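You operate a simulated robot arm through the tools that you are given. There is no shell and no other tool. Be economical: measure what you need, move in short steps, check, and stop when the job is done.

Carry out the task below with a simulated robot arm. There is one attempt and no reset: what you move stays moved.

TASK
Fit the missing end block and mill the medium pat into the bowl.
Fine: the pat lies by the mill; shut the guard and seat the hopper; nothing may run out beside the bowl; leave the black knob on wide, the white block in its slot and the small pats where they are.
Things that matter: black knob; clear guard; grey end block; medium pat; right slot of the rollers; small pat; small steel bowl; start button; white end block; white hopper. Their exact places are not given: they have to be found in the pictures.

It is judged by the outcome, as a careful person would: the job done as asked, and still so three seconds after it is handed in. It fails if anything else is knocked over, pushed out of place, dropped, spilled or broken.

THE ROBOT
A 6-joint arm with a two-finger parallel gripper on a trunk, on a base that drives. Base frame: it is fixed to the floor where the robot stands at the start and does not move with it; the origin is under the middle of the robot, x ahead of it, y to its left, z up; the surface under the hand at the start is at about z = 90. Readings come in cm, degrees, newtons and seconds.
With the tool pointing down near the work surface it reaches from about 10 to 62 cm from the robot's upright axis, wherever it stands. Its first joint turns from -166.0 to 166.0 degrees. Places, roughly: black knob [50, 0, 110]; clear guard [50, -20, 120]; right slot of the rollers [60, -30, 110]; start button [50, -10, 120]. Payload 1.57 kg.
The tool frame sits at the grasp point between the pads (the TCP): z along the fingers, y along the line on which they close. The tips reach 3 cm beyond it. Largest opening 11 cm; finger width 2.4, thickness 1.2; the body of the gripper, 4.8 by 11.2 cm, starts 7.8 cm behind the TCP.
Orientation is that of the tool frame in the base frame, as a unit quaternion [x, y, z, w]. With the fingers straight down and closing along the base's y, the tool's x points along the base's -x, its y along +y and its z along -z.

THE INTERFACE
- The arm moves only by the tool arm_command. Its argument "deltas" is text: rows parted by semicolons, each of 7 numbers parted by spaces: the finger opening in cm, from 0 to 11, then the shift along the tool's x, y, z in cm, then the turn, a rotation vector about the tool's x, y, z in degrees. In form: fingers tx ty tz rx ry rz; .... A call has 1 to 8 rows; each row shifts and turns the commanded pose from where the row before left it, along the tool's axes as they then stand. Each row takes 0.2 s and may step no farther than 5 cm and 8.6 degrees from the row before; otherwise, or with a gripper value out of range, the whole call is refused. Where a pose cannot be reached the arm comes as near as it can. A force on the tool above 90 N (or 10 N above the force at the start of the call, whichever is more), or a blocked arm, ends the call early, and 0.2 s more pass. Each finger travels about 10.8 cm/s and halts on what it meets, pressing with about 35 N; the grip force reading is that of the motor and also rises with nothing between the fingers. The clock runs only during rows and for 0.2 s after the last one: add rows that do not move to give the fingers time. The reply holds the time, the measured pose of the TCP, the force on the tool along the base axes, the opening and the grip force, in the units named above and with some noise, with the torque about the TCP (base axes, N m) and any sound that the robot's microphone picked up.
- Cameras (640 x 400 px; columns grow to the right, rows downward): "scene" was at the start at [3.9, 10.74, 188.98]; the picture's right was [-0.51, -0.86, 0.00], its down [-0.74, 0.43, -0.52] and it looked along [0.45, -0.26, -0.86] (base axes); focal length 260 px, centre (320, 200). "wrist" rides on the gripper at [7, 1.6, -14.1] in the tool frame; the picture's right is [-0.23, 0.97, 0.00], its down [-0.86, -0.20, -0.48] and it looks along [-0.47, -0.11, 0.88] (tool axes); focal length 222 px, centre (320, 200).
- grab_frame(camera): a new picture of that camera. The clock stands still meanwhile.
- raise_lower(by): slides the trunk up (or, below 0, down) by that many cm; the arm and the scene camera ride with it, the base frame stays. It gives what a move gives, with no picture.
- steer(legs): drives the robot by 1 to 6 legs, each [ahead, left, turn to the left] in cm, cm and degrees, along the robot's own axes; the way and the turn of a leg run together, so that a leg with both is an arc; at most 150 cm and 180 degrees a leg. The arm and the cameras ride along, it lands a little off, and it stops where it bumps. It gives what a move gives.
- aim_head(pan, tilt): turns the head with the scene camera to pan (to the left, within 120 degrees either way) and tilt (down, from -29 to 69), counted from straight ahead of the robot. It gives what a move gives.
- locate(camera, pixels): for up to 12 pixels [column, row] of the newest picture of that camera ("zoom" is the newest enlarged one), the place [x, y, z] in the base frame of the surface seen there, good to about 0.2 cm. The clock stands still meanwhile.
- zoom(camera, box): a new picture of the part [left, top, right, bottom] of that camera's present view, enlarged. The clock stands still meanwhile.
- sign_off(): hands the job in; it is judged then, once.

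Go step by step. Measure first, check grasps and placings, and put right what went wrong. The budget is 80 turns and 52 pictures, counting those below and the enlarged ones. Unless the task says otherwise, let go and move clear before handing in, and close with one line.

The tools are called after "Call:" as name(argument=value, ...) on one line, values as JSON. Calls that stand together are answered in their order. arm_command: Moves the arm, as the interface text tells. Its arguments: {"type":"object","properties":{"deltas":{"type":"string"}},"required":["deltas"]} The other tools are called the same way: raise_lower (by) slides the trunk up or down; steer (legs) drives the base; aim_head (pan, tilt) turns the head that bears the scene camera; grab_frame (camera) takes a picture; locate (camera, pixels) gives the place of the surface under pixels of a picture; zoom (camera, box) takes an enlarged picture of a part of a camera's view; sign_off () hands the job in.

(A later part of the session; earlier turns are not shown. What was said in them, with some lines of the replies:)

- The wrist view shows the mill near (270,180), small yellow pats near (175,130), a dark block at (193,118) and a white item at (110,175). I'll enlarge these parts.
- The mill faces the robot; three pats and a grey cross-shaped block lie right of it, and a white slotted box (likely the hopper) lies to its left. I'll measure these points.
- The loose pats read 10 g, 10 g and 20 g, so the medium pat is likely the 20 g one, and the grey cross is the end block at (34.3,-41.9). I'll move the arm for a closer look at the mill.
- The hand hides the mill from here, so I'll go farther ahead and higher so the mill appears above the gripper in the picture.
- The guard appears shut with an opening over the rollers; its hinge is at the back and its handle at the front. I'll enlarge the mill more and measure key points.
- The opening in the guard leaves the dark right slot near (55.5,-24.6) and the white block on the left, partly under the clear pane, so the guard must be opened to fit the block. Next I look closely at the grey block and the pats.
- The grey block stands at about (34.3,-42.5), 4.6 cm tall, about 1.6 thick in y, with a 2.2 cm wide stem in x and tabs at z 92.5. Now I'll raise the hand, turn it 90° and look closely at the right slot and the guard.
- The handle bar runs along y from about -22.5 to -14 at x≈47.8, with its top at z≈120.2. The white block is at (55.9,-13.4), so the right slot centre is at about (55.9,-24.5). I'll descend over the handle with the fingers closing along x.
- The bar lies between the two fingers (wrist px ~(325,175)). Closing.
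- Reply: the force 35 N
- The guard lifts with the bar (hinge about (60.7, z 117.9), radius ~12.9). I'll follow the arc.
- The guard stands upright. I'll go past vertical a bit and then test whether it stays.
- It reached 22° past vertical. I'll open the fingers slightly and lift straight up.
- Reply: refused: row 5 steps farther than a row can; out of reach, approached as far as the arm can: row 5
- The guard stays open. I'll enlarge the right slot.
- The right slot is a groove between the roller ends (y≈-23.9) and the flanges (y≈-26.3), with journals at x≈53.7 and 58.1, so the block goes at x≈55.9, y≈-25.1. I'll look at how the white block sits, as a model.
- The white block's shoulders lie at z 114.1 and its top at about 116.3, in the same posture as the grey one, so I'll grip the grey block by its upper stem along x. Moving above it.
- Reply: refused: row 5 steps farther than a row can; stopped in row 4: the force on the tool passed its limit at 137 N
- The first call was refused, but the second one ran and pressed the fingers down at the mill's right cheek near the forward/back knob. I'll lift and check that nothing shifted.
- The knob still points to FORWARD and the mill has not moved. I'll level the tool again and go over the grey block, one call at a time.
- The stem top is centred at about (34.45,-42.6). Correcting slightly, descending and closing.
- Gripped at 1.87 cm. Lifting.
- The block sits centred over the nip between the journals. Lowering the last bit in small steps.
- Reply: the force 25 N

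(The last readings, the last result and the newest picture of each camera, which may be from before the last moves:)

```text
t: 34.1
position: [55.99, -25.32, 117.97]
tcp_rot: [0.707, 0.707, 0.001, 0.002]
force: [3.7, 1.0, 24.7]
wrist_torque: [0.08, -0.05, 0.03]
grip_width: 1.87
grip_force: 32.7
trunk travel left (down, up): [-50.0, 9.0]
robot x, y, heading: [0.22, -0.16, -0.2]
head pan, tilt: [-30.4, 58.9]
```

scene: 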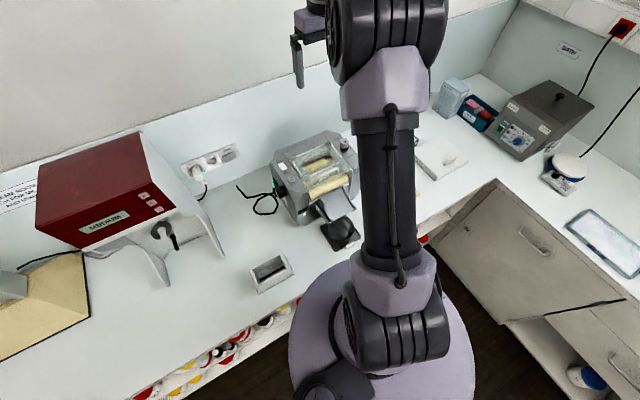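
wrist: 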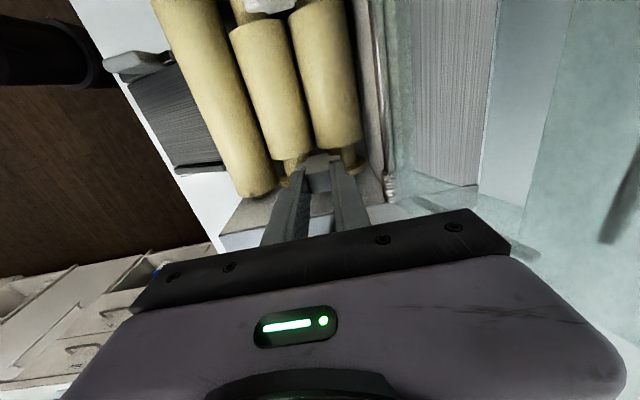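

Contact at the expected height (24.7 N up, little side force). Releasing and lifting.

Call:
arm_command(deltas="0 0 0 -0.2 0 0 0;2.5 0 0 0 0 0 0;4 0 0 0 0 0 0;4 0 0 -3 0 0 0;4 0 0 -5 0 0 0;4 -3 0 -4 0 0 0;4 -4 0 0 0 0 0;4 0 0 0 0 0 0")

Call:
zoom(camera="wrist", box=[220, 0, 400, 130])

Call:
locate(camera="zoom", pixels=[[300, 300], [300, 280], [320, 280], [280, 290], [300, 260], [320, 300]])

```text
t: 35.9
position: [55.8, -31.97, 130.06]
tcp_rot: [0.707, 0.707, 0.001, 0.0]
force: [-0.4, 1.5, 0.2]
wrist_torque: [-0.02, 0.0, 0.0]
grip_width: 4.01
grip_force: 0.1
trunk travel left (down, up): [-50.0, 9.0]
robot x, y, heading: [-0.18, -0.17, 0.0]
head pan, tilt: [-30.4, 58.9]
```

```text
3.08 times, centred on (310, 65) of wrist
```

zoom: 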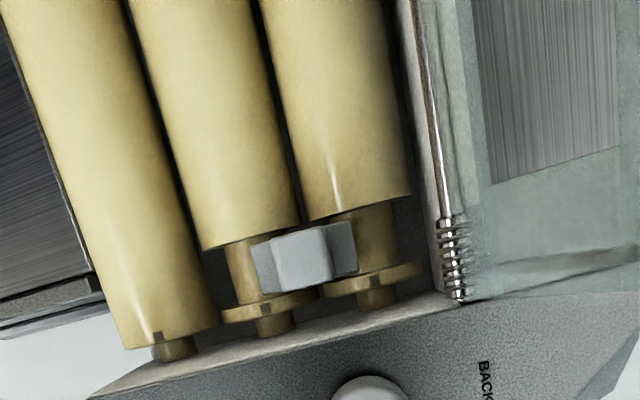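

```text
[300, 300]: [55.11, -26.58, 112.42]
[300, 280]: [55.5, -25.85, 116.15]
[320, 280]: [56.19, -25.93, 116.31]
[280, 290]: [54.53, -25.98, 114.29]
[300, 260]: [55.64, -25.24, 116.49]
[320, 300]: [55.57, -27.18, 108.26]
```

The grey block is seated (top z 116.3, shoulders 114.2, matching the white one). Now I find the guard's handle to shut it.

Call:
zoom(camera="scene", box=[280, 80, 400, 180])

```text
4.00 times, centred on (340, 130) of scene
```

zoom: 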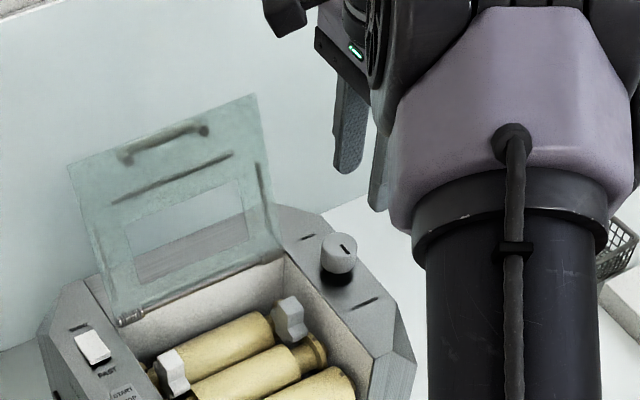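

Call:
locate(camera="zoom", pixels=[[72, 168], [252, 98], [200, 130], [125, 158], [160, 143], [130, 312], [270, 255], [220, 170], [160, 120], [85, 185]])

```text
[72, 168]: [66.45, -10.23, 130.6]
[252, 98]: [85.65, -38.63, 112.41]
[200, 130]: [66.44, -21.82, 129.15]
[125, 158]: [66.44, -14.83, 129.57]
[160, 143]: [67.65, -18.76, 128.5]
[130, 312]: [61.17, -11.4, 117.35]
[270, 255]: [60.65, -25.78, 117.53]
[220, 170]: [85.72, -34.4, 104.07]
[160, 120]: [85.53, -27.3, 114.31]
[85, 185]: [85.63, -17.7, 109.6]
```

The guard has settled farther back (top edge at (66.5, z 130.6), y -10 to -26; bar about 1.4 cm behind the pane), so a vertical finger no longer fits between bar and pane. I'll straddle the pane's top edge at y≈-12 instead, swing it upright, then grip and follow it down. First I raise the trunk for reach.

Call:
raise_lower(by=8)

Call:
arm_command(deltas="4 4 1 0 0 0 0;4 4 1 0 0 0 0;4 4 1 0 0 0 0;4 4 1 0 0 0 0;4 4 1 0 0 0 0;4 0 0 0 0 0 0")

```text
t: 37.1
position: [55.96, -32.09, 137.91]
tcp_rot: [0.707, 0.707, 0.001, 0.0]
force: [-0.3, 0.1, -0.1]
wrist_torque: [0.02, 0.03, 0.01]
grip_width: 4.01
grip_force: 0.0
trunk travel left (down, up): [-58.0, 1.0]
robot x, y, heading: [-0.11, -0.08, 0.1]
head pan, tilt: [-30.4, 58.9]
```

```text
t: 38.5
position: [60.89, -12.09, 137.94]
tcp_rot: [0.707, 0.707, 0.001, 0.0]
force: [0.3, -0.2, -0.1]
wrist_torque: [0.03, 0.0, 0.02]
grip_width: 3.98
grip_force: 0.1
trunk travel left (down, up): [-58.0, 1.0]
robot x, y, heading: [-0.53, 0.21, -0.2]
head pan, tilt: [-30.4, 58.9]
```

Call:
arm_command(deltas="4 0 3 0 0 0 0;4 0 2.7 0 0 0 0;4 0 0 3 0 0 0;4 0 0 3.2 0 0 0;4 0 0 0 0 0 0")

Call:
zoom(camera="scene", box=[270, 90, 390, 210])

```text
t: 39.7
position: [66.56, -12.08, 131.91]
tcp_rot: [0.707, 0.707, 0.001, 0.0]
force: [0.4, -0.1, -0.6]
wrist_torque: [-0.02, -0.03, 0.0]
grip_width: 3.99
grip_force: 0.1
trunk travel left (down, up): [-58.0, 1.0]
robot x, y, heading: [0.28, -0.18, -0.2]
head pan, tilt: [-30.4, 58.9]
```

```text
3.33 times, centred on (330, 150) of scene
```

zoom: 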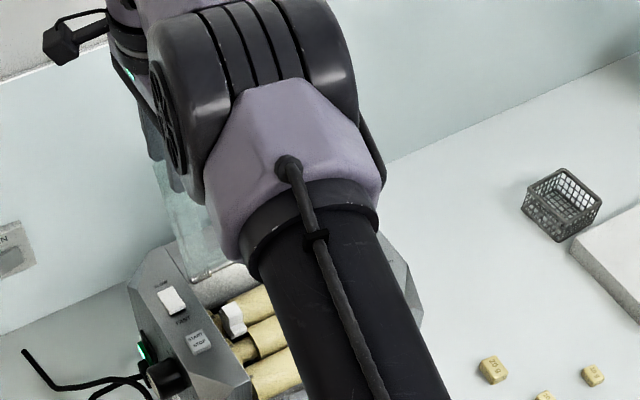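

Fingers straddle the edge. Pulling the guard to upright.

Call:
arm_command(deltas="3.2 0 -1.3 -0.3 0 0 0;3 0 -1.3 -0.3 0 0 0;3 0 -1.3 -0.3 0 0 0;3 0 -1.2 -0.2 0 0 0;3 0 -1 0 0 0 0;2 0 0 0 0 0 0;1 0 0 0 0 0 0;0 0 0 0 0 0 0")

```text
t: 41.5
position: [60.65, -12.02, 132.81]
tcp_rot: [0.707, 0.707, 0.001, 0.001]
force: [5.0, 1.1, 0.3]
wrist_torque: [0.2, -0.65, 0.03]
grip_width: 0.49
grip_force: 25.2
trunk travel left (down, up): [-58.0, 1.0]
robot x, y, heading: [0.46, -0.01, -0.1]
head pan, tilt: [-30.4, 58.9]
```

The pane is gripped (0.49 cm) and upright. Now I swing it down, turning the tool together with it about the hinge.

Call:
arm_command(deltas="0 0 -2.07 0.145 -8 0 0;0 0 -2.07 0.145 -8 0 0;0 0 -2.07 0.145 -8 0 0;0 0 0 0 0 0 0")

```text
t: 42.5
position: [55.27, -12.21, 131.81]
tcp_rot: [0.693, 0.695, 0.14, 0.127]
force: [-1.3, -15.2, 0.1]
wrist_torque: [-0.8, 0.22, -0.31]
grip_width: 0.46
grip_force: 24.6
out of reach, approached as far as the arm can: row 3
trunk travel left (down, up): [-58.0, 1.0]
robot x, y, heading: [-0.27, 0.06, 0.2]
head pan, tilt: [-30.4, 58.9]
```

The arm reaches its limit at about 22° of tilt. I'll ease the command back slightly and read the pose before switching to lowering the pane on the front finger.

Call:
arm_command(deltas="0 0 0.3 0 2 0 0;0 0 0 0 0 0 0")

```text
t: 43.1
position: [55.59, -12.1, 132.01]
tcp_rot: [0.694, 0.694, 0.137, 0.135]
force: [-3.9, -17.3, -1.1]
wrist_torque: [-0.76, 0.66, 0.03]
grip_width: 0.51
grip_force: 25.0
trunk travel left (down, up): [-58.0, 1.0]
robot x, y, heading: [0.22, -0.1, -0.0]
head pan, tilt: [-30.4, 58.9]
```

Pose settled at 22° tilt. I'll open to 6 cm while following the arc so the edge rests on the front finger and comes down with it.

Call:
arm_command(deltas="2 0 -1.01 -0.57 0 0 0;4 0 -0.93 0.31 0 0 0;6 0 -0.84 0.61 0 0 0;6 0 -1.75 0.85 0 0 0;6 0 -1.62 1.08 0 0 0;6 0 0 0 0 0 0")

Call:
grab_frame(camera="wrist")

```text
t: 44.5
position: [50.77, -11.65, 127.46]
tcp_rot: [0.694, 0.694, 0.136, 0.135]
force: [0.0, -1.3, 0.0]
wrist_torque: [0.0, 0.0, -0.04]
grip_width: 5.99
grip_force: 0.4
trunk travel left (down, up): [-58.0, 1.0]
robot x, y, heading: [0.45, -0.43, -0.1]
head pan, tilt: [-30.4, 58.9]
```

```text
11 pictures are left
```

wrist: 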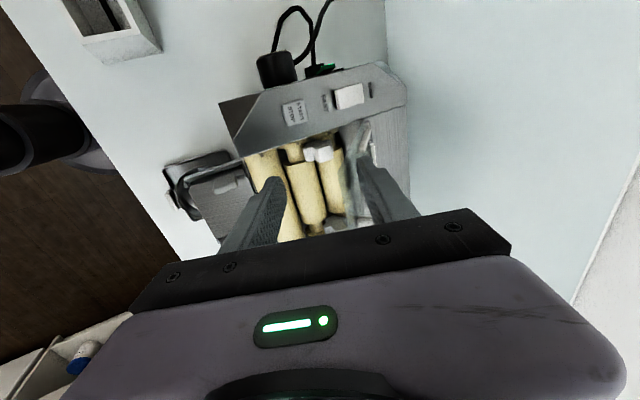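

The hinge holds the guard: the pane leans near the rear finger (px (355,165)) and not on the front finger. So I'll return the tool to vertical with wider fingers and press the pane down from behind with the rear finger.

Call:
arm_command(deltas="8 0 0.34 -0.83 7.4 0 0;8 0 0.22 -0.82 7.4 0 0;8 0 0.11 -0.84 7.4 0 0;8 0 -1.5 1.04 0 0 0;8 0 -1.3 1.3 0 0 0;8 0 -1.04 1.5 0 0 0;8 0 0 0 0 0 0")

Call:
grab_frame(camera="wrist")

```text
t: 46.1
position: [48.61, -9.49, 124.09]
tcp_rot: [0.694, 0.707, 0.124, 0.066]
force: [-0.4, -0.4, -0.2]
wrist_torque: [-0.01, 0.02, -0.02]
grip_width: 7.98
grip_force: 0.1
out of reach, approached as far as the arm can: row 1, 2, 3
trunk travel left (down, up): [-58.0, 1.0]
robot x, y, heading: [-0.26, 0.48, -0.1]
head pan, tilt: [-30.4, 58.9]
```

```text
10 pictures are left
```

wrist: 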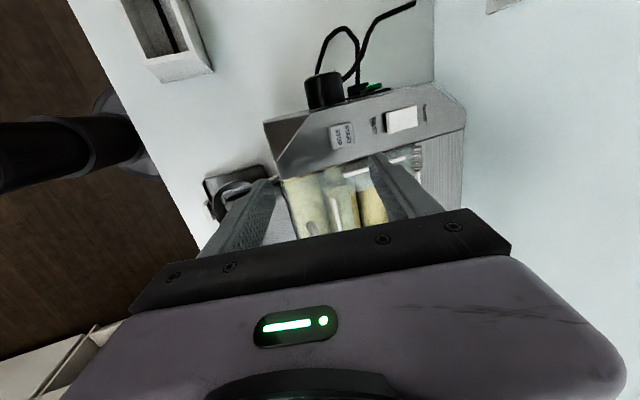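

The pose got skewed by reach limits while the guard seems nearly down. I'll withdraw along the tool axis and look.

Call:
arm_command(deltas="8 0 0 -4 0 0 0;8 0 0 -4 0 0 0;8 0 0 0 0 0 0")

Call:
zoom(camera="scene", box=[260, 100, 400, 240])

```text
t: 46.9
position: [46.61, -9.97, 131.63]
tcp_rot: [0.693, 0.707, 0.123, 0.065]
force: [-0.5, -0.6, 0.3]
wrist_torque: [0.02, -0.05, 0.0]
grip_width: 7.98
grip_force: 0.0
trunk travel left (down, up): [-58.0, 1.0]
robot x, y, heading: [0.12, 0.17, -0.2]
head pan, tilt: [-30.4, 58.9]
```

```text
2.86 times, centred on (330, 170) of scene
```

zoom: 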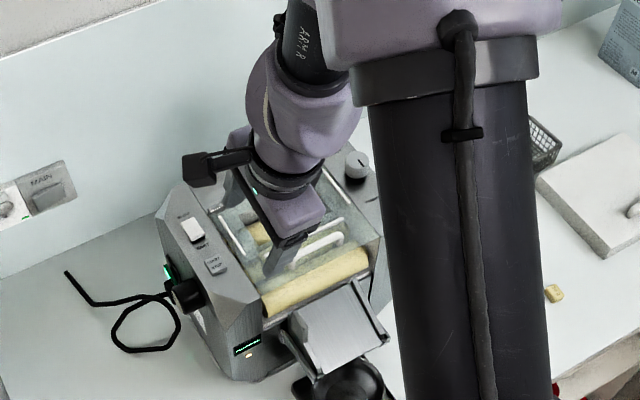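

The guard is shut flat. Now I level the tool and travel to look at the hopper.

Call:
arm_command(deltas="6 0 0 -2 7.6 -2.35 0.57;6 0 0 0 7.6 -2.35 0.57;6 4 -2.6 0 0 0 0;6 4 -2.6 0 0 0 0;6 4 -2.6 0 0 0 0;6 4 -2.6 0 0 0 0;6 0 0 0 0 0 0")

```text
t: 48.5
position: [35.59, 6.0, 132.83]
tcp_rot: [0.704, 0.71, 0.029, 0.005]
force: [-0.4, 0.0, 0.0]
wrist_torque: [0.03, 0.07, -0.03]
grip_width: 5.98
grip_force: 0.0
out of reach, approached as far as the arm can: row 1
trunk travel left (down, up): [-58.0, 1.0]
robot x, y, heading: [0.41, 0.17, 0.0]
head pan, tilt: [-30.4, 58.9]
```

Call:
raise_lower(by=-8)

Call:
arm_command(deltas="6 0 0 2 2.75 -1.95 0.5;6 0 0 0 0 0 0")

Call:
grab_frame(camera="wrist")

```text
t: 49.7
position: [35.41, 6.17, 124.84]
tcp_rot: [0.703, 0.71, 0.029, 0.007]
force: [0.7, -0.5, 0.6]
wrist_torque: [-0.03, -0.02, 0.0]
grip_width: 6.01
grip_force: 0.0
trunk travel left (down, up): [-50.0, 9.0]
robot x, y, heading: [0.06, 0.08, -0.3]
head pan, tilt: [-30.4, 58.9]
```

```text
t: 50.3
position: [35.51, 6.27, 122.75]
tcp_rot: [0.707, 0.707, 0.0, 0.003]
force: [-0.4, 0.0, 0.4]
wrist_torque: [0.04, -0.01, -0.01]
grip_width: 6.01
grip_force: 0.0
trunk travel left (down, up): [-50.0, 9.0]
robot x, y, heading: [0.11, -0.27, -0.1]
head pan, tilt: [-30.4, 58.9]
```

```text
8 pictures are left
```

wrist: 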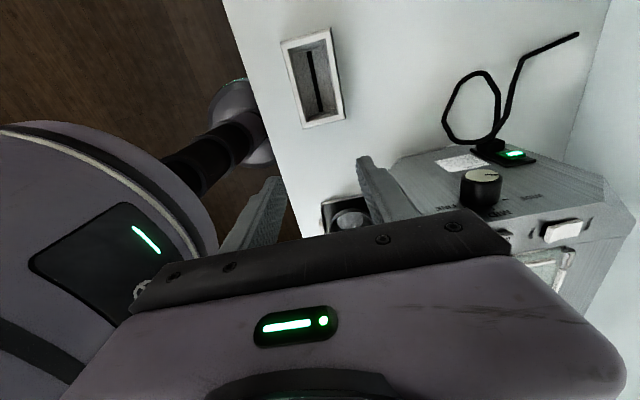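

Hopper seen at (313,78), rim corners at (282,43), (329,28), (345,120), (302,128). Measuring it.

Call:
locate(camera="wrist", pixels=[[284, 44], [328, 31], [342, 117], [303, 126], [293, 80], [336, 75], [306, 37], [323, 122], [313, 78], [322, 130], [287, 78], [300, 60]])

```text
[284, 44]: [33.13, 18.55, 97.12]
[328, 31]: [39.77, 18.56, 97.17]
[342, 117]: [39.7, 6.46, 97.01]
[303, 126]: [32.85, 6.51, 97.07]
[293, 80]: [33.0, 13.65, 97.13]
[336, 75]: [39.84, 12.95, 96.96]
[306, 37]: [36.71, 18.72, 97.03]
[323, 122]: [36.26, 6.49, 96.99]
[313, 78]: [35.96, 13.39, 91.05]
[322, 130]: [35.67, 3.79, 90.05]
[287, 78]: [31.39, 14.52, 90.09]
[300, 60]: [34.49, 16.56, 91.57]
```

Hopper: 7.2 (x) by 12.5 (y), height 7, centre (36.35,12.55). By my reckoning the guard opening is centred at (55.8,-18.9). Moving over the hopper and descending with the fingers wide.

Call:
arm_command(deltas="10 3.2 0.42 0 0 0 0;10 3.1 0.42 2 0 0 0;10 0 0 5 0 0 0;10 0 0 5 0 0 0;10 0 0 5 0 0 0;10 0 0 0 0 0 0")

```text
t: 51.7
position: [36.25, 12.53, 105.79]
tcp_rot: [0.707, 0.707, 0.0, 0.002]
force: [0.4, 0.0, -0.3]
wrist_torque: [0.0, -0.02, -0.01]
grip_width: 10.01
grip_force: 0.0
trunk travel left (down, up): [-50.0, 9.0]
robot x, y, heading: [0.1, -0.31, 0.1]
head pan, tilt: [-30.4, 58.9]
```

Call:
arm_command(deltas="10 0 0.1 5 0 0 0;10 0 0 5 0 0 0;10 0 0 0.3 0 0 0;8 0 0 0 0 0 0;6 0 0 0 0 0 0;5 0 0 0 0 0 0;4 0 0 0 0 0 0")

```text
t: 53.3
position: [36.6, 12.55, 95.53]
tcp_rot: [0.707, 0.707, 0.0, 0.002]
force: [0.1, 0.3, -0.2]
wrist_torque: [-0.01, -0.05, -0.01]
grip_width: 8.18
grip_force: 34.7
trunk travel left (down, up): [-50.0, 9.0]
robot x, y, heading: [0.3, 0.21, 0.0]
head pan, tilt: [-30.4, 58.9]
```

Width reads 8.18 cm at the tips, so the walls flare toward the base. I'll lift a little and check that it holds.

Call:
arm_command(deltas="4 0 0 -1 0 0 0;4 0 0 -2 0 0 0;4 0 0 -3 0 0 0;4 0 0 -5 0 0 0;4 0 0 -5 0 0 0;4 0 0 0 0 0 0")

Call:
grab_frame(camera="wrist")

```text
t: 54.7
position: [36.68, 12.6, 111.54]
tcp_rot: [0.707, 0.707, 0.0, 0.002]
force: [1.0, 0.0, -2.3]
wrist_torque: [0.02, 0.0, -0.02]
grip_width: 8.16
grip_force: 34.9
trunk travel left (down, up): [-50.0, 9.0]
robot x, y, heading: [0.09, -0.17, -0.1]
head pan, tilt: [-30.4, 58.9]
```

```text
7 pictures are left
```

wrist: 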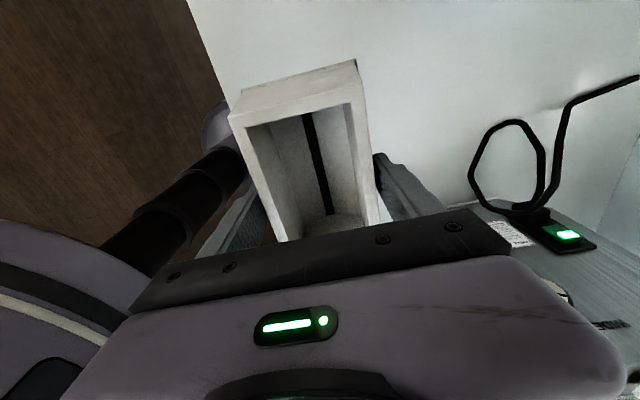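

It is held. Measuring its base edge and rim relative to the hand.

Call:
locate(camera="wrist", pixels=[[243, 94], [354, 65], [300, 79], [234, 116], [350, 103], [360, 90], [295, 110], [283, 235], [372, 222]])

```text
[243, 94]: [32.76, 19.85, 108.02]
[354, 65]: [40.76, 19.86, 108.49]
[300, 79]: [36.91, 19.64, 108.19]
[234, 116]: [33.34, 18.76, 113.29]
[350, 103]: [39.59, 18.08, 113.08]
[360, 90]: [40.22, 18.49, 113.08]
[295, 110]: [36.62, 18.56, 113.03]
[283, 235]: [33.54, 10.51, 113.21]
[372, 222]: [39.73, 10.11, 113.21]
```

The base edge reaches y +7.3 from centre and half-width ~4.1, so it should drop inside the ribs (centre about (55.7,-18.8)). Raising and carrying it over.

Call:
arm_command(deltas="4 0 0 -4.5 0 0 0;4 0 0 -4.5 0 0 0;4 0 0 -4.5 0 0 0;4 0 0 -4.5 0 0 0;4 0 0 -3.5 0 0 0;4 0 0 0 0 0 0")

Call:
arm_command(deltas="4 -3.92 2.38 0 0 0 0;4 -3.92 2.38 0 0 0 0;4 -3.92 2.38 0 0 0 0;4 -3.92 2.38 0 0 0 0;4 -3.92 2.38 0 0 0 0;4 -3.92 2.38 0 0 0 0;4 -3.92 2.38 0 0 0 0;4 -3.92 2.38 0 0 0 0")

Call:
arm_command(deltas="4 0 0 0 0 0 0;4 0 0 0 0 0 0")

```text
t: 56.1
position: [36.69, 12.74, 133.14]
tcp_rot: [0.707, 0.707, 0.0, 0.001]
force: [0.0, -0.3, -1.4]
wrist_torque: [0.0, -0.01, 0.0]
grip_width: 8.21
grip_force: 34.7
trunk travel left (down, up): [-50.0, 9.0]
robot x, y, heading: [-0.17, -0.06, 0.0]
head pan, tilt: [-30.4, 58.9]
```

```text
t: 57.9
position: [55.49, -18.88, 133.4]
tcp_rot: [0.707, 0.707, 0.0, 0.001]
force: [0.1, 0.0, -2.3]
wrist_torque: [0.05, 0.01, 0.01]
grip_width: 8.19
grip_force: 35.2
trunk travel left (down, up): [-50.0, 9.0]
robot x, y, heading: [-0.01, -0.21, 0.1]
head pan, tilt: [-30.4, 58.9]
```

```text
t: 58.5
position: [55.43, -18.76, 133.45]
tcp_rot: [0.707, 0.707, 0.001, 0.002]
force: [0.1, -0.8, -1.4]
wrist_torque: [0.0, 0.0, -0.01]
grip_width: 8.16
grip_force: 35.2
trunk travel left (down, up): [-50.0, 9.0]
robot x, y, heading: [-0.1, -0.2, -0.1]
head pan, tilt: [-30.4, 58.9]
```

Call:
arm_command(deltas="4 0 0.25 4 0 0 0;4 0 0 3.5 0 0 0;4 0 0 1.7 0 0 0;4 0 0 0 0 0 0")

Call:
zoom(camera="wrist", box=[160, 10, 480, 220])

```text
t: 59.5
position: [55.76, -18.85, 123.99]
tcp_rot: [0.707, 0.707, 0.0, 0.002]
force: [-0.6, 0.5, -1.7]
wrist_torque: [-0.01, -0.06, -0.02]
grip_width: 8.18
grip_force: 35.1
trunk travel left (down, up): [-50.0, 9.0]
robot x, y, heading: [0.15, -0.12, -0.1]
head pan, tilt: [-30.4, 58.9]
```

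```text
1.90 times, centred on (320, 115) of wrist
```

zoom: 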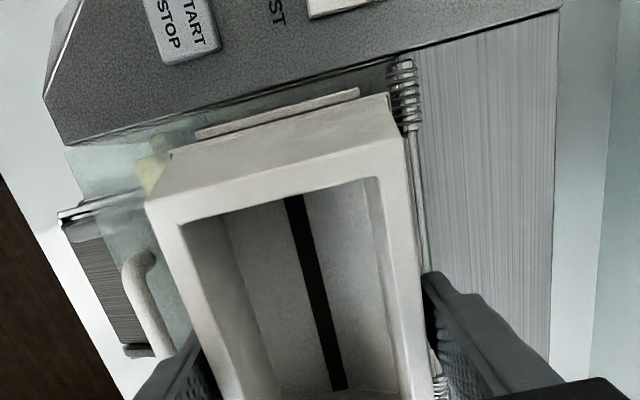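

Call:
locate(camera="zoom", pixels=[[205, 133], [355, 92], [280, 113], [172, 153], [385, 98], [280, 128], [412, 170], [400, 130], [160, 260], [155, 170]])

```text
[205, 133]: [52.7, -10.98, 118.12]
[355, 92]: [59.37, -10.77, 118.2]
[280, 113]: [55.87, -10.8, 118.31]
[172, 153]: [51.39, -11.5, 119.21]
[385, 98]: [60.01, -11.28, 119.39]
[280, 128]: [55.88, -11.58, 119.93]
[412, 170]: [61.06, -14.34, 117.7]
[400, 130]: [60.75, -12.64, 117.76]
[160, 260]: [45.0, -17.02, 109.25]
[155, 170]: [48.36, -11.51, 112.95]
```

The base is centred between the ribs (base x 51.3–60.0, end at y -11.3; rib at -10.8). Lowering gently onto the pane.

Call:
arm_command(deltas="4 0 0 0.6 0 0 0;4 0 0 0.5 0 0 0;4 0 0 0.3 0 0 0;4 0 0 0 0 0 0")

```text
t: 60.5
position: [55.79, -18.86, 122.62]
tcp_rot: [0.707, 0.707, 0.001, 0.005]
force: [8.4, -3.7, 42.9]
wrist_torque: [-0.15, -0.38, -0.04]
grip_width: 8.27
grip_force: 34.9
trunk travel left (down, up): [-50.0, 9.0]
robot x, y, heading: [-0.14, 0.05, -0.4]
head pan, tilt: [-30.4, 58.9]
```

Contact at a base height of about 117.2, below the rib tops (118.2): seated. Releasing, lifting away and checking.

Call:
arm_command(deltas="4 0 0 -0.25 0 0 0;8.6 0 0 0 0 0 0;9.4 0 0 0 0 0 0;9.4 0 0 -4 0 0 0;9.4 0 0 -5 0 0 0;9.4 -4 -2 0 0 0 0;9.4 -4 -2 0 0 0 0;9.4 0 0 0 0 0 0")

Call:
zoom(camera="scene", box=[260, 120, 370, 220])

Call:
locate(camera="zoom", pixels=[[320, 200], [260, 200], [300, 230], [200, 210], [260, 250], [350, 160], [330, 240], [160, 240], [230, 280]])

```text
t: 62.3
position: [51.61, -26.67, 131.65]
tcp_rot: [0.707, 0.707, 0.0, 0.002]
force: [0.2, -0.1, -0.2]
wrist_torque: [-0.02, 0.01, -0.03]
grip_width: 9.4
grip_force: 0.1
trunk travel left (down, up): [-50.0, 9.0]
robot x, y, heading: [0.08, -0.31, -0.1]
head pan, tilt: [-30.4, 58.9]
```

```text
4.00 times, centred on (315, 170) of scene
```

zoom: 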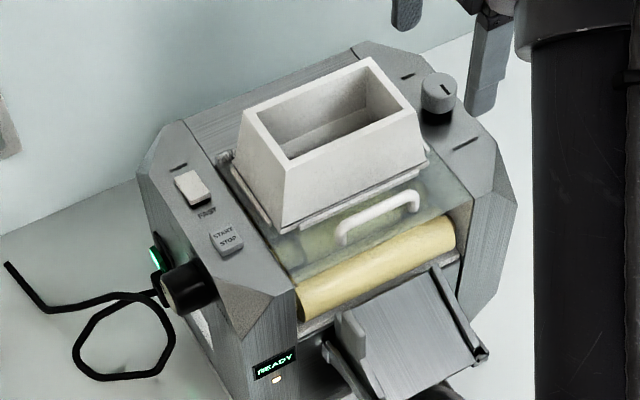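

```text
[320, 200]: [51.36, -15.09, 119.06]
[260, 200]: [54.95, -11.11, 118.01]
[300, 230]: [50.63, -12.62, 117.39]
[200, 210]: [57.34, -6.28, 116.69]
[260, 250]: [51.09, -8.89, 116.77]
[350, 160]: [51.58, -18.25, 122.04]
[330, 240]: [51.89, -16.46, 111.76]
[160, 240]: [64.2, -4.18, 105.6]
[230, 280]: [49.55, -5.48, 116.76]
```

The hopper is seated level and the display reads READY. Now to the 20 g pat at about (43.75,-47.3): I move over it and turn the hand back by 90°.

Call:
arm_command(deltas="5 -4.13 -1.57 0 0 0 0;5 -4.13 -1.57 0 0 0 0;5 -4.13 -1.57 0 0 0 0;5 -4.13 -1.57 0 0 0 0;5 -4.13 -1.57 0 0 0 0;5 0 0 4 0 0 -8.5;5 0 0 4 0 0 -8.5;5 0 0 4 0 0 -8.5")

Call:
arm_command(deltas="5 0 0 4 0 0 -8.5;5 0 0 4 0 0 -8.5;5 0 0 2 0 0 -8.5;5 0 0 0 0 0 -8.5;5 0 0 0 0 0 -8.5;5 0 0 0 0 0 -8.5;5 0 0 0 0 0 -8.5;5 0 0 0 0 0 -5")

Call:
grab_frame(camera="wrist")

```text
t: 64.1
position: [43.81, -47.45, 119.82]
tcp_rot: [0.533, 0.846, -0.001, 0.003]
force: [0.6, 0.2, -0.9]
wrist_torque: [0.02, 0.02, 0.01]
grip_width: 5.03
grip_force: 0.1
trunk travel left (down, up): [-50.0, 9.0]
robot x, y, heading: [-0.32, -0.06, -0.1]
head pan, tilt: [-30.4, 58.9]
```

```text
t: 65.9
position: [44.08, -47.53, 109.74]
tcp_rot: [-0.001, 1.0, -0.001, 0.001]
force: [-0.2, -0.1, 0.2]
wrist_torque: [-0.02, -0.04, 0.0]
grip_width: 5.0
grip_force: 0.0
trunk travel left (down, up): [-50.0, 9.0]
robot x, y, heading: [-0.0, -0.16, 0.1]
head pan, tilt: [-30.4, 58.9]
```

```text
4 pictures are left
```

wrist: 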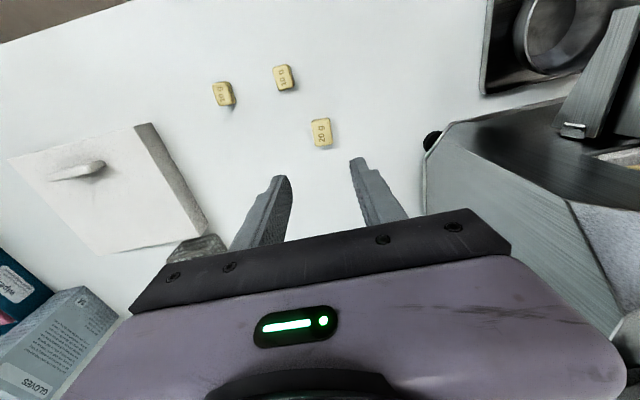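

Call:
locate(camera="wrist", pixels=[[320, 121], [321, 145], [312, 133], [329, 132], [320, 133], [313, 122], [328, 143]])

```text
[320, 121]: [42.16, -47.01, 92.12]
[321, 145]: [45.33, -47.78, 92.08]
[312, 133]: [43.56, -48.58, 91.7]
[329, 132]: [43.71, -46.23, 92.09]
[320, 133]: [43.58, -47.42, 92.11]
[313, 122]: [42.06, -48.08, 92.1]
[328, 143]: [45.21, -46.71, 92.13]
```

Pat centre (43.7,-47.4). Small correction, descend and close.

Call:
arm_command(deltas="5 0.3 0.1 5 0 0 0;5 0 0 5 0 0 0;5 0 0 5 0 0 0;5 0 0 1.2 0 0 0;3 0 0 0 0 0 0;1 0 0 0 0 0 0;1 0 0 0 0 0 0")

```text
t: 67.5
position: [42.21, -45.14, 97.28]
tcp_rot: [0.0, 1.0, 0.0, 0.002]
force: [-0.1, 0.1, 1.2]
wrist_torque: [0.02, 0.02, -0.03]
grip_width: 0.99
grip_force: 0.0
out of reach, approached as far as the arm can: row 2, 3, 4
trunk travel left (down, up): [-50.0, 9.0]
robot x, y, heading: [-0.19, -0.43, 0.1]
head pan, tilt: [-30.4, 58.9]
```

The pat lies just outside reach at this height (radius ~64), and the hand closed above it without touching. I'll rise, lower the trunk by 12 cm for more reach, and retry.

Call:
arm_command(deltas="5 0 0 -5 0 0 0;5 0 0 -5 0 0 0;5 -0.7 -1.1 -3 0 0 0;5 -0.8 -1.15 -2 0 0 0;5 0 0 0 0 0 0")

Call:
raise_lower(by=-12)

```text
t: 68.7
position: [43.73, -47.35, 112.47]
tcp_rot: [0.001, 1.0, -0.001, 0.002]
force: [0.1, -0.7, 0.2]
wrist_torque: [-0.01, 0.01, 0.01]
grip_width: 5.02
grip_force: 0.1
trunk travel left (down, up): [-50.0, 9.0]
robot x, y, heading: [-0.05, -0.04, 0.4]
head pan, tilt: [-30.4, 58.9]
```

```text
t: 70.2
position: [43.77, -47.23, 100.49]
tcp_rot: [0.0, 1.0, -0.001, 0.002]
force: [0.6, -0.1, -0.9]
wrist_torque: [-0.03, 0.01, -0.01]
grip_width: 5.03
grip_force: 0.1
trunk travel left (down, up): [-38.0, 21.0]
robot x, y, heading: [-0.23, 0.13, -0.1]
head pan, tilt: [-30.4, 58.9]
```

Call:
arm_command(deltas="5 0 -0.1 3.5 0 0 0;5 0 0 3.4 0 0 0;5 0 0 0 0 0 0")

```text
t: 71.0
position: [43.87, -47.29, 93.57]
tcp_rot: [-0.001, 1.0, 0.0, 0.002]
force: [0.1, -0.1, -0.2]
wrist_torque: [0.05, -0.01, 0.04]
grip_width: 5.02
grip_force: 0.1
trunk travel left (down, up): [-38.0, 21.0]
robot x, y, heading: [0.48, -0.16, -0.1]
head pan, tilt: [-30.4, 58.9]
```

Reached. Closing and lifting slightly.

Call:
arm_command(deltas="3 0 0 0 0 0 0;1 0 0 0 0 0 0;0.5 0 0 0 0 0 0;0.5 0 0 0 0 0 0;0.5 0 0 -3 0 0 0;0.5 0 0 -5 0 0 0;0.5 0 0 -5 0 0 0;0.5 0 0 0 0 0 0")

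```text
t: 72.8
position: [43.84, -47.27, 106.53]
tcp_rot: [0.0, 1.0, 0.0, 0.002]
force: [-0.5, -0.7, -0.4]
wrist_torque: [-0.02, 0.05, -0.04]
grip_width: 2.54
grip_force: 35.2
trunk travel left (down, up): [-38.0, 21.0]
robot x, y, heading: [0.03, -0.08, -0.2]
head pan, tilt: [-30.4, 58.9]
```

The pat is held (2.54 cm). Raising the trunk back, then up and over the hopper.

Call:
raise_lower(by=12)

Call:
arm_command(deltas="0.5 0 0 -5 0 0 0;0.5 0 0 -5 0 0 0;0.5 0 0 -5 0 0 0;0.5 0 0 -2 0 0 0;0.5 0 0 0 0 0 0")

```text
t: 74.3
position: [43.87, -47.23, 118.48]
tcp_rot: [0.0, 1.0, 0.0, 0.002]
force: [0.2, 0.0, -1.0]
wrist_torque: [-0.01, -0.01, -0.01]
grip_width: 2.53
grip_force: 35.1
trunk travel left (down, up): [-50.0, 9.0]
robot x, y, heading: [-0.25, 0.05, -0.2]
head pan, tilt: [-30.4, 58.9]
```

```text
t: 75.5
position: [43.82, -47.38, 135.55]
tcp_rot: [0.0, 1.0, 0.0, 0.001]
force: [0.7, -0.3, -0.5]
wrist_torque: [-0.03, 0.02, 0.04]
grip_width: 2.56
grip_force: 34.9
trunk travel left (down, up): [-50.0, 9.0]
robot x, y, heading: [0.26, -0.32, 0.2]
head pan, tilt: [-30.4, 58.9]
```

Call:
arm_command(deltas="0.5 -1.71 4.08 0 0 0 0;0.5 -1.71 4.08 0 0 0 0;0.5 -1.71 4.08 0 0 0 0;0.5 -1.71 4.08 0 0 0 0;0.5 -1.71 4.08 0 0 0 0;0.5 -1.71 4.08 0 0 0 0;0.5 -1.71 4.08 0 0 0 0;0.5 0 0 0 0 0 0")

```text
t: 77.3
position: [55.72, -18.78, 135.45]
tcp_rot: [0.001, 1.0, -0.001, 0.002]
force: [0.3, -0.6, -0.1]
wrist_torque: [0.03, -0.01, 0.0]
grip_width: 2.56
grip_force: 34.9
trunk travel left (down, up): [-50.0, 9.0]
robot x, y, heading: [-0.13, -0.05, 0.1]
head pan, tilt: [-30.4, 58.9]
```

Centred over the hopper; lowering the pat inside and releasing.

Call:
arm_command(deltas="0.5 0 0 4 0 0 0;0.5 0 0 4 0 0 0;0.5 0 0 3 0 0 0;0.5 0 0 0.8 0 0 0;0.5 0 0 0 0 0 0")

```text
t: 78.5
position: [55.74, -18.75, 123.66]
tcp_rot: [0.001, 1.0, -0.001, 0.002]
force: [-0.2, -0.3, 0.1]
wrist_torque: [0.01, -0.01, 0.0]
grip_width: 2.54
grip_force: 34.7
trunk travel left (down, up): [-50.0, 9.0]
robot x, y, heading: [0.02, 0.11, -0.1]
head pan, tilt: [-30.4, 58.9]
```

Call:
arm_command(deltas="3 0 0 0 0 0 0;4.5 0 0 0 0 0 0;4.5 0 0 -3 0 0 0;4.5 0 0 -5 0 0 0;4.5 0 0 -5 0 0 0;2 1.6 4 0 0 0 0;0 1.6 4 0 0 0 0;0 0 3.8 0 0 0 0")

Call:
grab_frame(camera="wrist")

```text
t: 80.3
position: [52.37, -6.78, 136.78]
tcp_rot: [-0.001, 1.0, -0.002, 0.001]
force: [0.2, -0.5, 0.2]
wrist_torque: [-0.04, -0.01, 0.0]
grip_width: 0.0
grip_force: 20.8
trunk travel left (down, up): [-50.0, 9.0]
robot x, y, heading: [0.0, -0.03, -0.0]
head pan, tilt: [-30.4, 58.9]
```

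```text
3 pictures are left
```

wrist: 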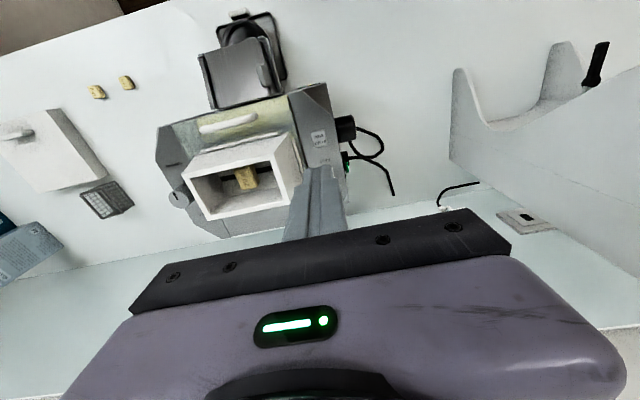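

The pat lies in the hopper (245,178) and the bowl sits under the apron. The START/STOP button is at (318,137), which I measure now.

Call:
locate(camera="wrist", pixels=[[318, 137], [313, 134], [324, 134], [318, 143], [325, 158], [310, 120], [245, 178], [246, 45], [262, 30], [236, 95], [270, 90], [240, 70]])

```text
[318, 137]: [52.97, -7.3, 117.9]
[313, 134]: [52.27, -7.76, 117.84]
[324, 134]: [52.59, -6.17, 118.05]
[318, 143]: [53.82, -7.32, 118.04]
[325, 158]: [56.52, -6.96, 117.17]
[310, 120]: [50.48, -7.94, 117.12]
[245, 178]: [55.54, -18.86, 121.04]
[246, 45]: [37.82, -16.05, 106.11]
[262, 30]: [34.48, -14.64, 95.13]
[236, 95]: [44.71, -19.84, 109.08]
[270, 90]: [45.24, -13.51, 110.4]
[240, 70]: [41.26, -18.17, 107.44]
```

Button centre (52.8,-7.2,118). Lowering the closed fingertips close above it.

Call:
arm_command(deltas="0 -0.4 -0.4 5 0 0 0;0 0 0 5 0 0 0;0 0 0 4.5 0 0 0;0 0 0 0 0 0 0")

```text
refused: row 1 steps farther than a row can; nothing moved
```

Call:
arm_command(deltas="0 -0.4 -0.4 4.5 0 0 0;0 0 0 5 0 0 0;0 0 0 5 0 0 0;0 0 0 0 0 0 0")

```text
t: 81.3
position: [52.66, -7.1, 122.37]
tcp_rot: [0.0, 1.0, 0.0, 0.001]
force: [0.3, 0.4, 0.8]
wrist_torque: [0.02, -0.02, 0.03]
grip_width: 0.0
grip_force: 21.2
trunk travel left (down, up): [-50.0, 9.0]
robot x, y, heading: [0.41, 0.41, -0.0]
head pan, tilt: [-30.4, 58.9]
```

Call:
arm_command(deltas="0 0 0 1.2 0 0 0;0 0 0 0.4 0 0 0;0 0 0 0 0 0 0")

```text
t: 82.1
position: [52.69, -7.15, 120.73]
tcp_rot: [0.0, 1.0, -0.001, 0.002]
force: [-1.3, -0.1, 0.2]
wrist_torque: [0.0, 0.03, -0.03]
grip_width: 0.01
grip_force: 20.8
trunk travel left (down, up): [-50.0, 9.0]
robot x, y, heading: [0.16, 0.16, -0.2]
head pan, tilt: [-30.4, 58.9]
```

Tips at 117.7, but no force or sound yet; pressing a bit further.

Call:
arm_command(deltas="0 0 0 0.3 0 0 0;0 0 0 0 0 0 0")

```text
t: 82.7
position: [52.83, -7.19, 120.33]
tcp_rot: [0.0, 1.0, -0.001, 0.001]
force: [-0.9, 1.9, 6.8]
wrist_torque: [0.11, 0.03, -0.01]
grip_width: 0.01
grip_force: 21.1
trunk travel left (down, up): [-50.0, 9.0]
robot x, y, heading: [-0.05, 0.25, 0.2]
head pan, tilt: [-30.4, 58.9]
heard: click
```

A click was heard. I lift off and wait to hear whether the mill runs.

Call:
arm_command(deltas="0 0 0 -3 0 0 0;0 0 0 -5 0 0 0;0 0 0 -5 0 0 0;0 0 0 -3 0 0 0;0 4 0 0 0 0 0;0 4 0 0 0 0 0;0 0 0 0 0 0 0;0 0 0 0 0 0 0")

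Call:
arm_command(deltas="0 0 0 0 0 0 0;0 0 0 0 0 0 0;0 0 0 0 0 0 0;0 0 0 0 0 0 0;0 0 0 0 0 0 0;0 0 0 0 0 0 0;0 0 0 0 0 0 0;0 0 0 0 0 0 0")

Call:
zoom(camera="scene", box=[260, 120, 370, 260])

```text
t: 84.5
position: [44.79, -7.48, 136.04]
tcp_rot: [0.0, 1.0, -0.001, 0.001]
force: [-0.5, 0.4, -0.6]
wrist_torque: [0.0, -0.03, 0.01]
grip_width: 0.03
grip_force: 20.8
trunk travel left (down, up): [-50.0, 9.0]
robot x, y, heading: [-0.36, 0.08, -0.1]
head pan, tilt: [-30.4, 58.9]
```

```text
t: 86.3
position: [44.86, -7.35, 136.0]
tcp_rot: [0.0, 1.0, -0.001, 0.001]
force: [0.7, -0.2, -0.5]
wrist_torque: [-0.04, 0.02, 0.01]
grip_width: 0.0
grip_force: 21.5
trunk travel left (down, up): [-50.0, 9.0]
robot x, y, heading: [-0.09, 0.13, 0.1]
head pan, tilt: [-30.4, 58.9]
```

```text
2.86 times, centred on (315, 190) of scene
```

zoom: 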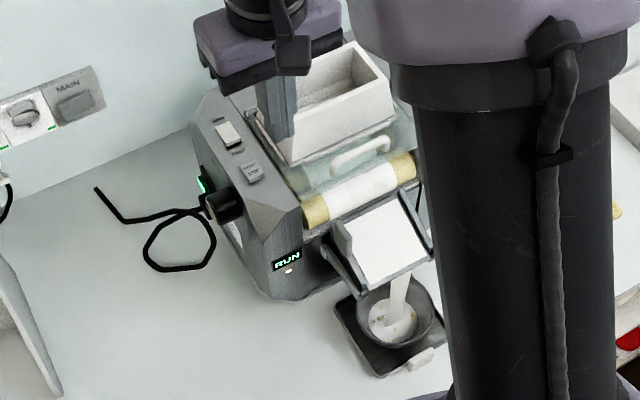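

The display reads RUN and paste flows into the bowl. I'll wait for it to finish.

Call:
arm_command(deltas="0 0 0 0 0 0 0;0 0 0 0 0 0 0;0 0 0 0 0 0 0;0 0 0 0 0 0 0;0 0 0 0 0 0 0;0 0 0 0 0 0 0;0 0 0 0 0 0 0;0 0 0 0 0 0 0")

Call:
arm_command(deltas="0 0 0 0 0 0 0;0 0 0 0 0 0 0;0 0 0 0 0 0 0;0 0 0 0 0 0 0;0 0 0 0 0 0 0;0 0 0 0 0 0 0;0 0 0 0 0 0 0;0 0 0 0 0 0 0")

Call:
arm_command(deltas="0 0 0 0 0 0 0;0 0 0 0 0 0 0;0 0 0 0 0 0 0;0 0 0 0 0 0 0;0 0 0 0 0 0 0;0 0 0 0 0 0 0;0 0 0 0 0 0 0;0 0 0 0 0 0 0")

Call:
arm_command(deltas="0 0 0 0 0 0 0;0 0 0 0 0 0 0;0 0 0 0 0 0 0;0 0 0 0 0 0 0;0 0 0 0 0 0 0;0 0 0 0 0 0 0;0 0 0 0 0 0 0;0 0 0 0 0 0 0")

Call:
arm_command(deltas="0 0 0 0 0 0 0;0 0 0 0 0 0 0;0 0 0 0 0 0 0;0 0 0 0 0 0 0;0 0 0 0 0 0 0;0 0 0 0 0 0 0;0 0 0 0 0 0 0;0 0 0 0 0 0 0")

Call:
arm_command(deltas="0 0 0 0 0 0 0;0 0 0 0 0 0 0;0 0 0 0 0 0 0;0 0 0 0 0 0 0;0 0 0 0 0 0 0;0 0 0 0 0 0 0;0 0 0 0 0 0 0;0 0 0 0 0 0 0")

```text
t: 88.1
position: [44.92, -7.48, 135.99]
tcp_rot: [0.001, 1.0, -0.001, 0.002]
force: [0.2, 0.4, 0.5]
wrist_torque: [-0.03, -0.02, 0.01]
grip_width: 0.0
grip_force: 21.3
trunk travel left (down, up): [-50.0, 9.0]
robot x, y, heading: [0.25, 0.29, -0.1]
head pan, tilt: [-30.4, 58.9]
```

```text
t: 89.9
position: [44.89, -7.48, 136.0]
tcp_rot: [-0.001, 1.0, -0.001, 0.002]
force: [0.2, -0.2, 0.6]
wrist_torque: [-0.02, 0.02, -0.03]
grip_width: 0.0
grip_force: 21.1
trunk travel left (down, up): [-50.0, 9.0]
robot x, y, heading: [0.04, 0.08, -0.2]
head pan, tilt: [-30.4, 58.9]
```

```text
t: 91.7
position: [44.71, -7.41, 136.18]
tcp_rot: [-0.001, 1.0, -0.001, 0.002]
force: [0.0, -0.1, -0.3]
wrist_torque: [-0.02, 0.01, -0.03]
grip_width: 0.0
grip_force: 21.4
trunk travel left (down, up): [-50.0, 9.0]
robot x, y, heading: [-0.59, 0.1, -0.1]
head pan, tilt: [-30.4, 58.9]
```

```text
t: 93.5
position: [44.96, -7.48, 136.1]
tcp_rot: [0.0, 1.0, 0.0, 0.001]
force: [0.3, 0.0, -0.2]
wrist_torque: [0.0, -0.01, 0.0]
grip_width: 0.0
grip_force: 21.0
trunk travel left (down, up): [-50.0, 9.0]
robot x, y, heading: [0.1, -0.33, -0.1]
head pan, tilt: [-30.4, 58.9]
```

```text
t: 95.3
position: [44.86, -7.56, 136.03]
tcp_rot: [-0.001, 1.0, -0.001, 0.001]
force: [0.6, 0.5, 0.0]
wrist_torque: [0.02, 0.03, -0.05]
grip_width: 0.0
grip_force: 21.3
trunk travel left (down, up): [-50.0, 9.0]
robot x, y, heading: [-0.17, -0.05, 0.0]
head pan, tilt: [-30.4, 58.9]
```

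```text
t: 97.1
position: [44.83, -7.55, 136.03]
tcp_rot: [0.0, 1.0, -0.001, 0.002]
force: [-0.2, -0.1, 0.3]
wrist_torque: [0.03, -0.01, 0.02]
grip_width: 0.0
grip_force: 21.1
trunk travel left (down, up): [-50.0, 9.0]
robot x, y, heading: [0.05, -0.18, -0.2]
head pan, tilt: [-30.4, 58.9]
```

Call:
zoom(camera="scene", box=[260, 120, 370, 260])

```text
2.86 times, centred on (315, 190) of scene
```

zoom: 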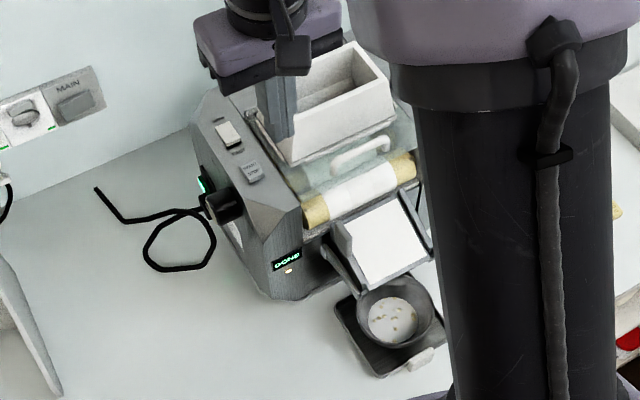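

The display reads DONE, the paste is in the bowl with none beside it, and the hand is empty and clear. Handing in.

Call:
sign_off()

```text
The job is handed in.
```

The medium pat (marked 20 g) is milled into the bowl: the display reads DONE and the last picture shows nothing spilled beside the bowl. The grey end block is in the right slot, the guard is shut and the hopper is seated. I didn't touch the black knob, the white block or the small pats. Along the way, one mistaken move pressed the fingers hard (137 N) on the mill's right side; a check just after showed the mill in place and the grey knob still on FORWARD.
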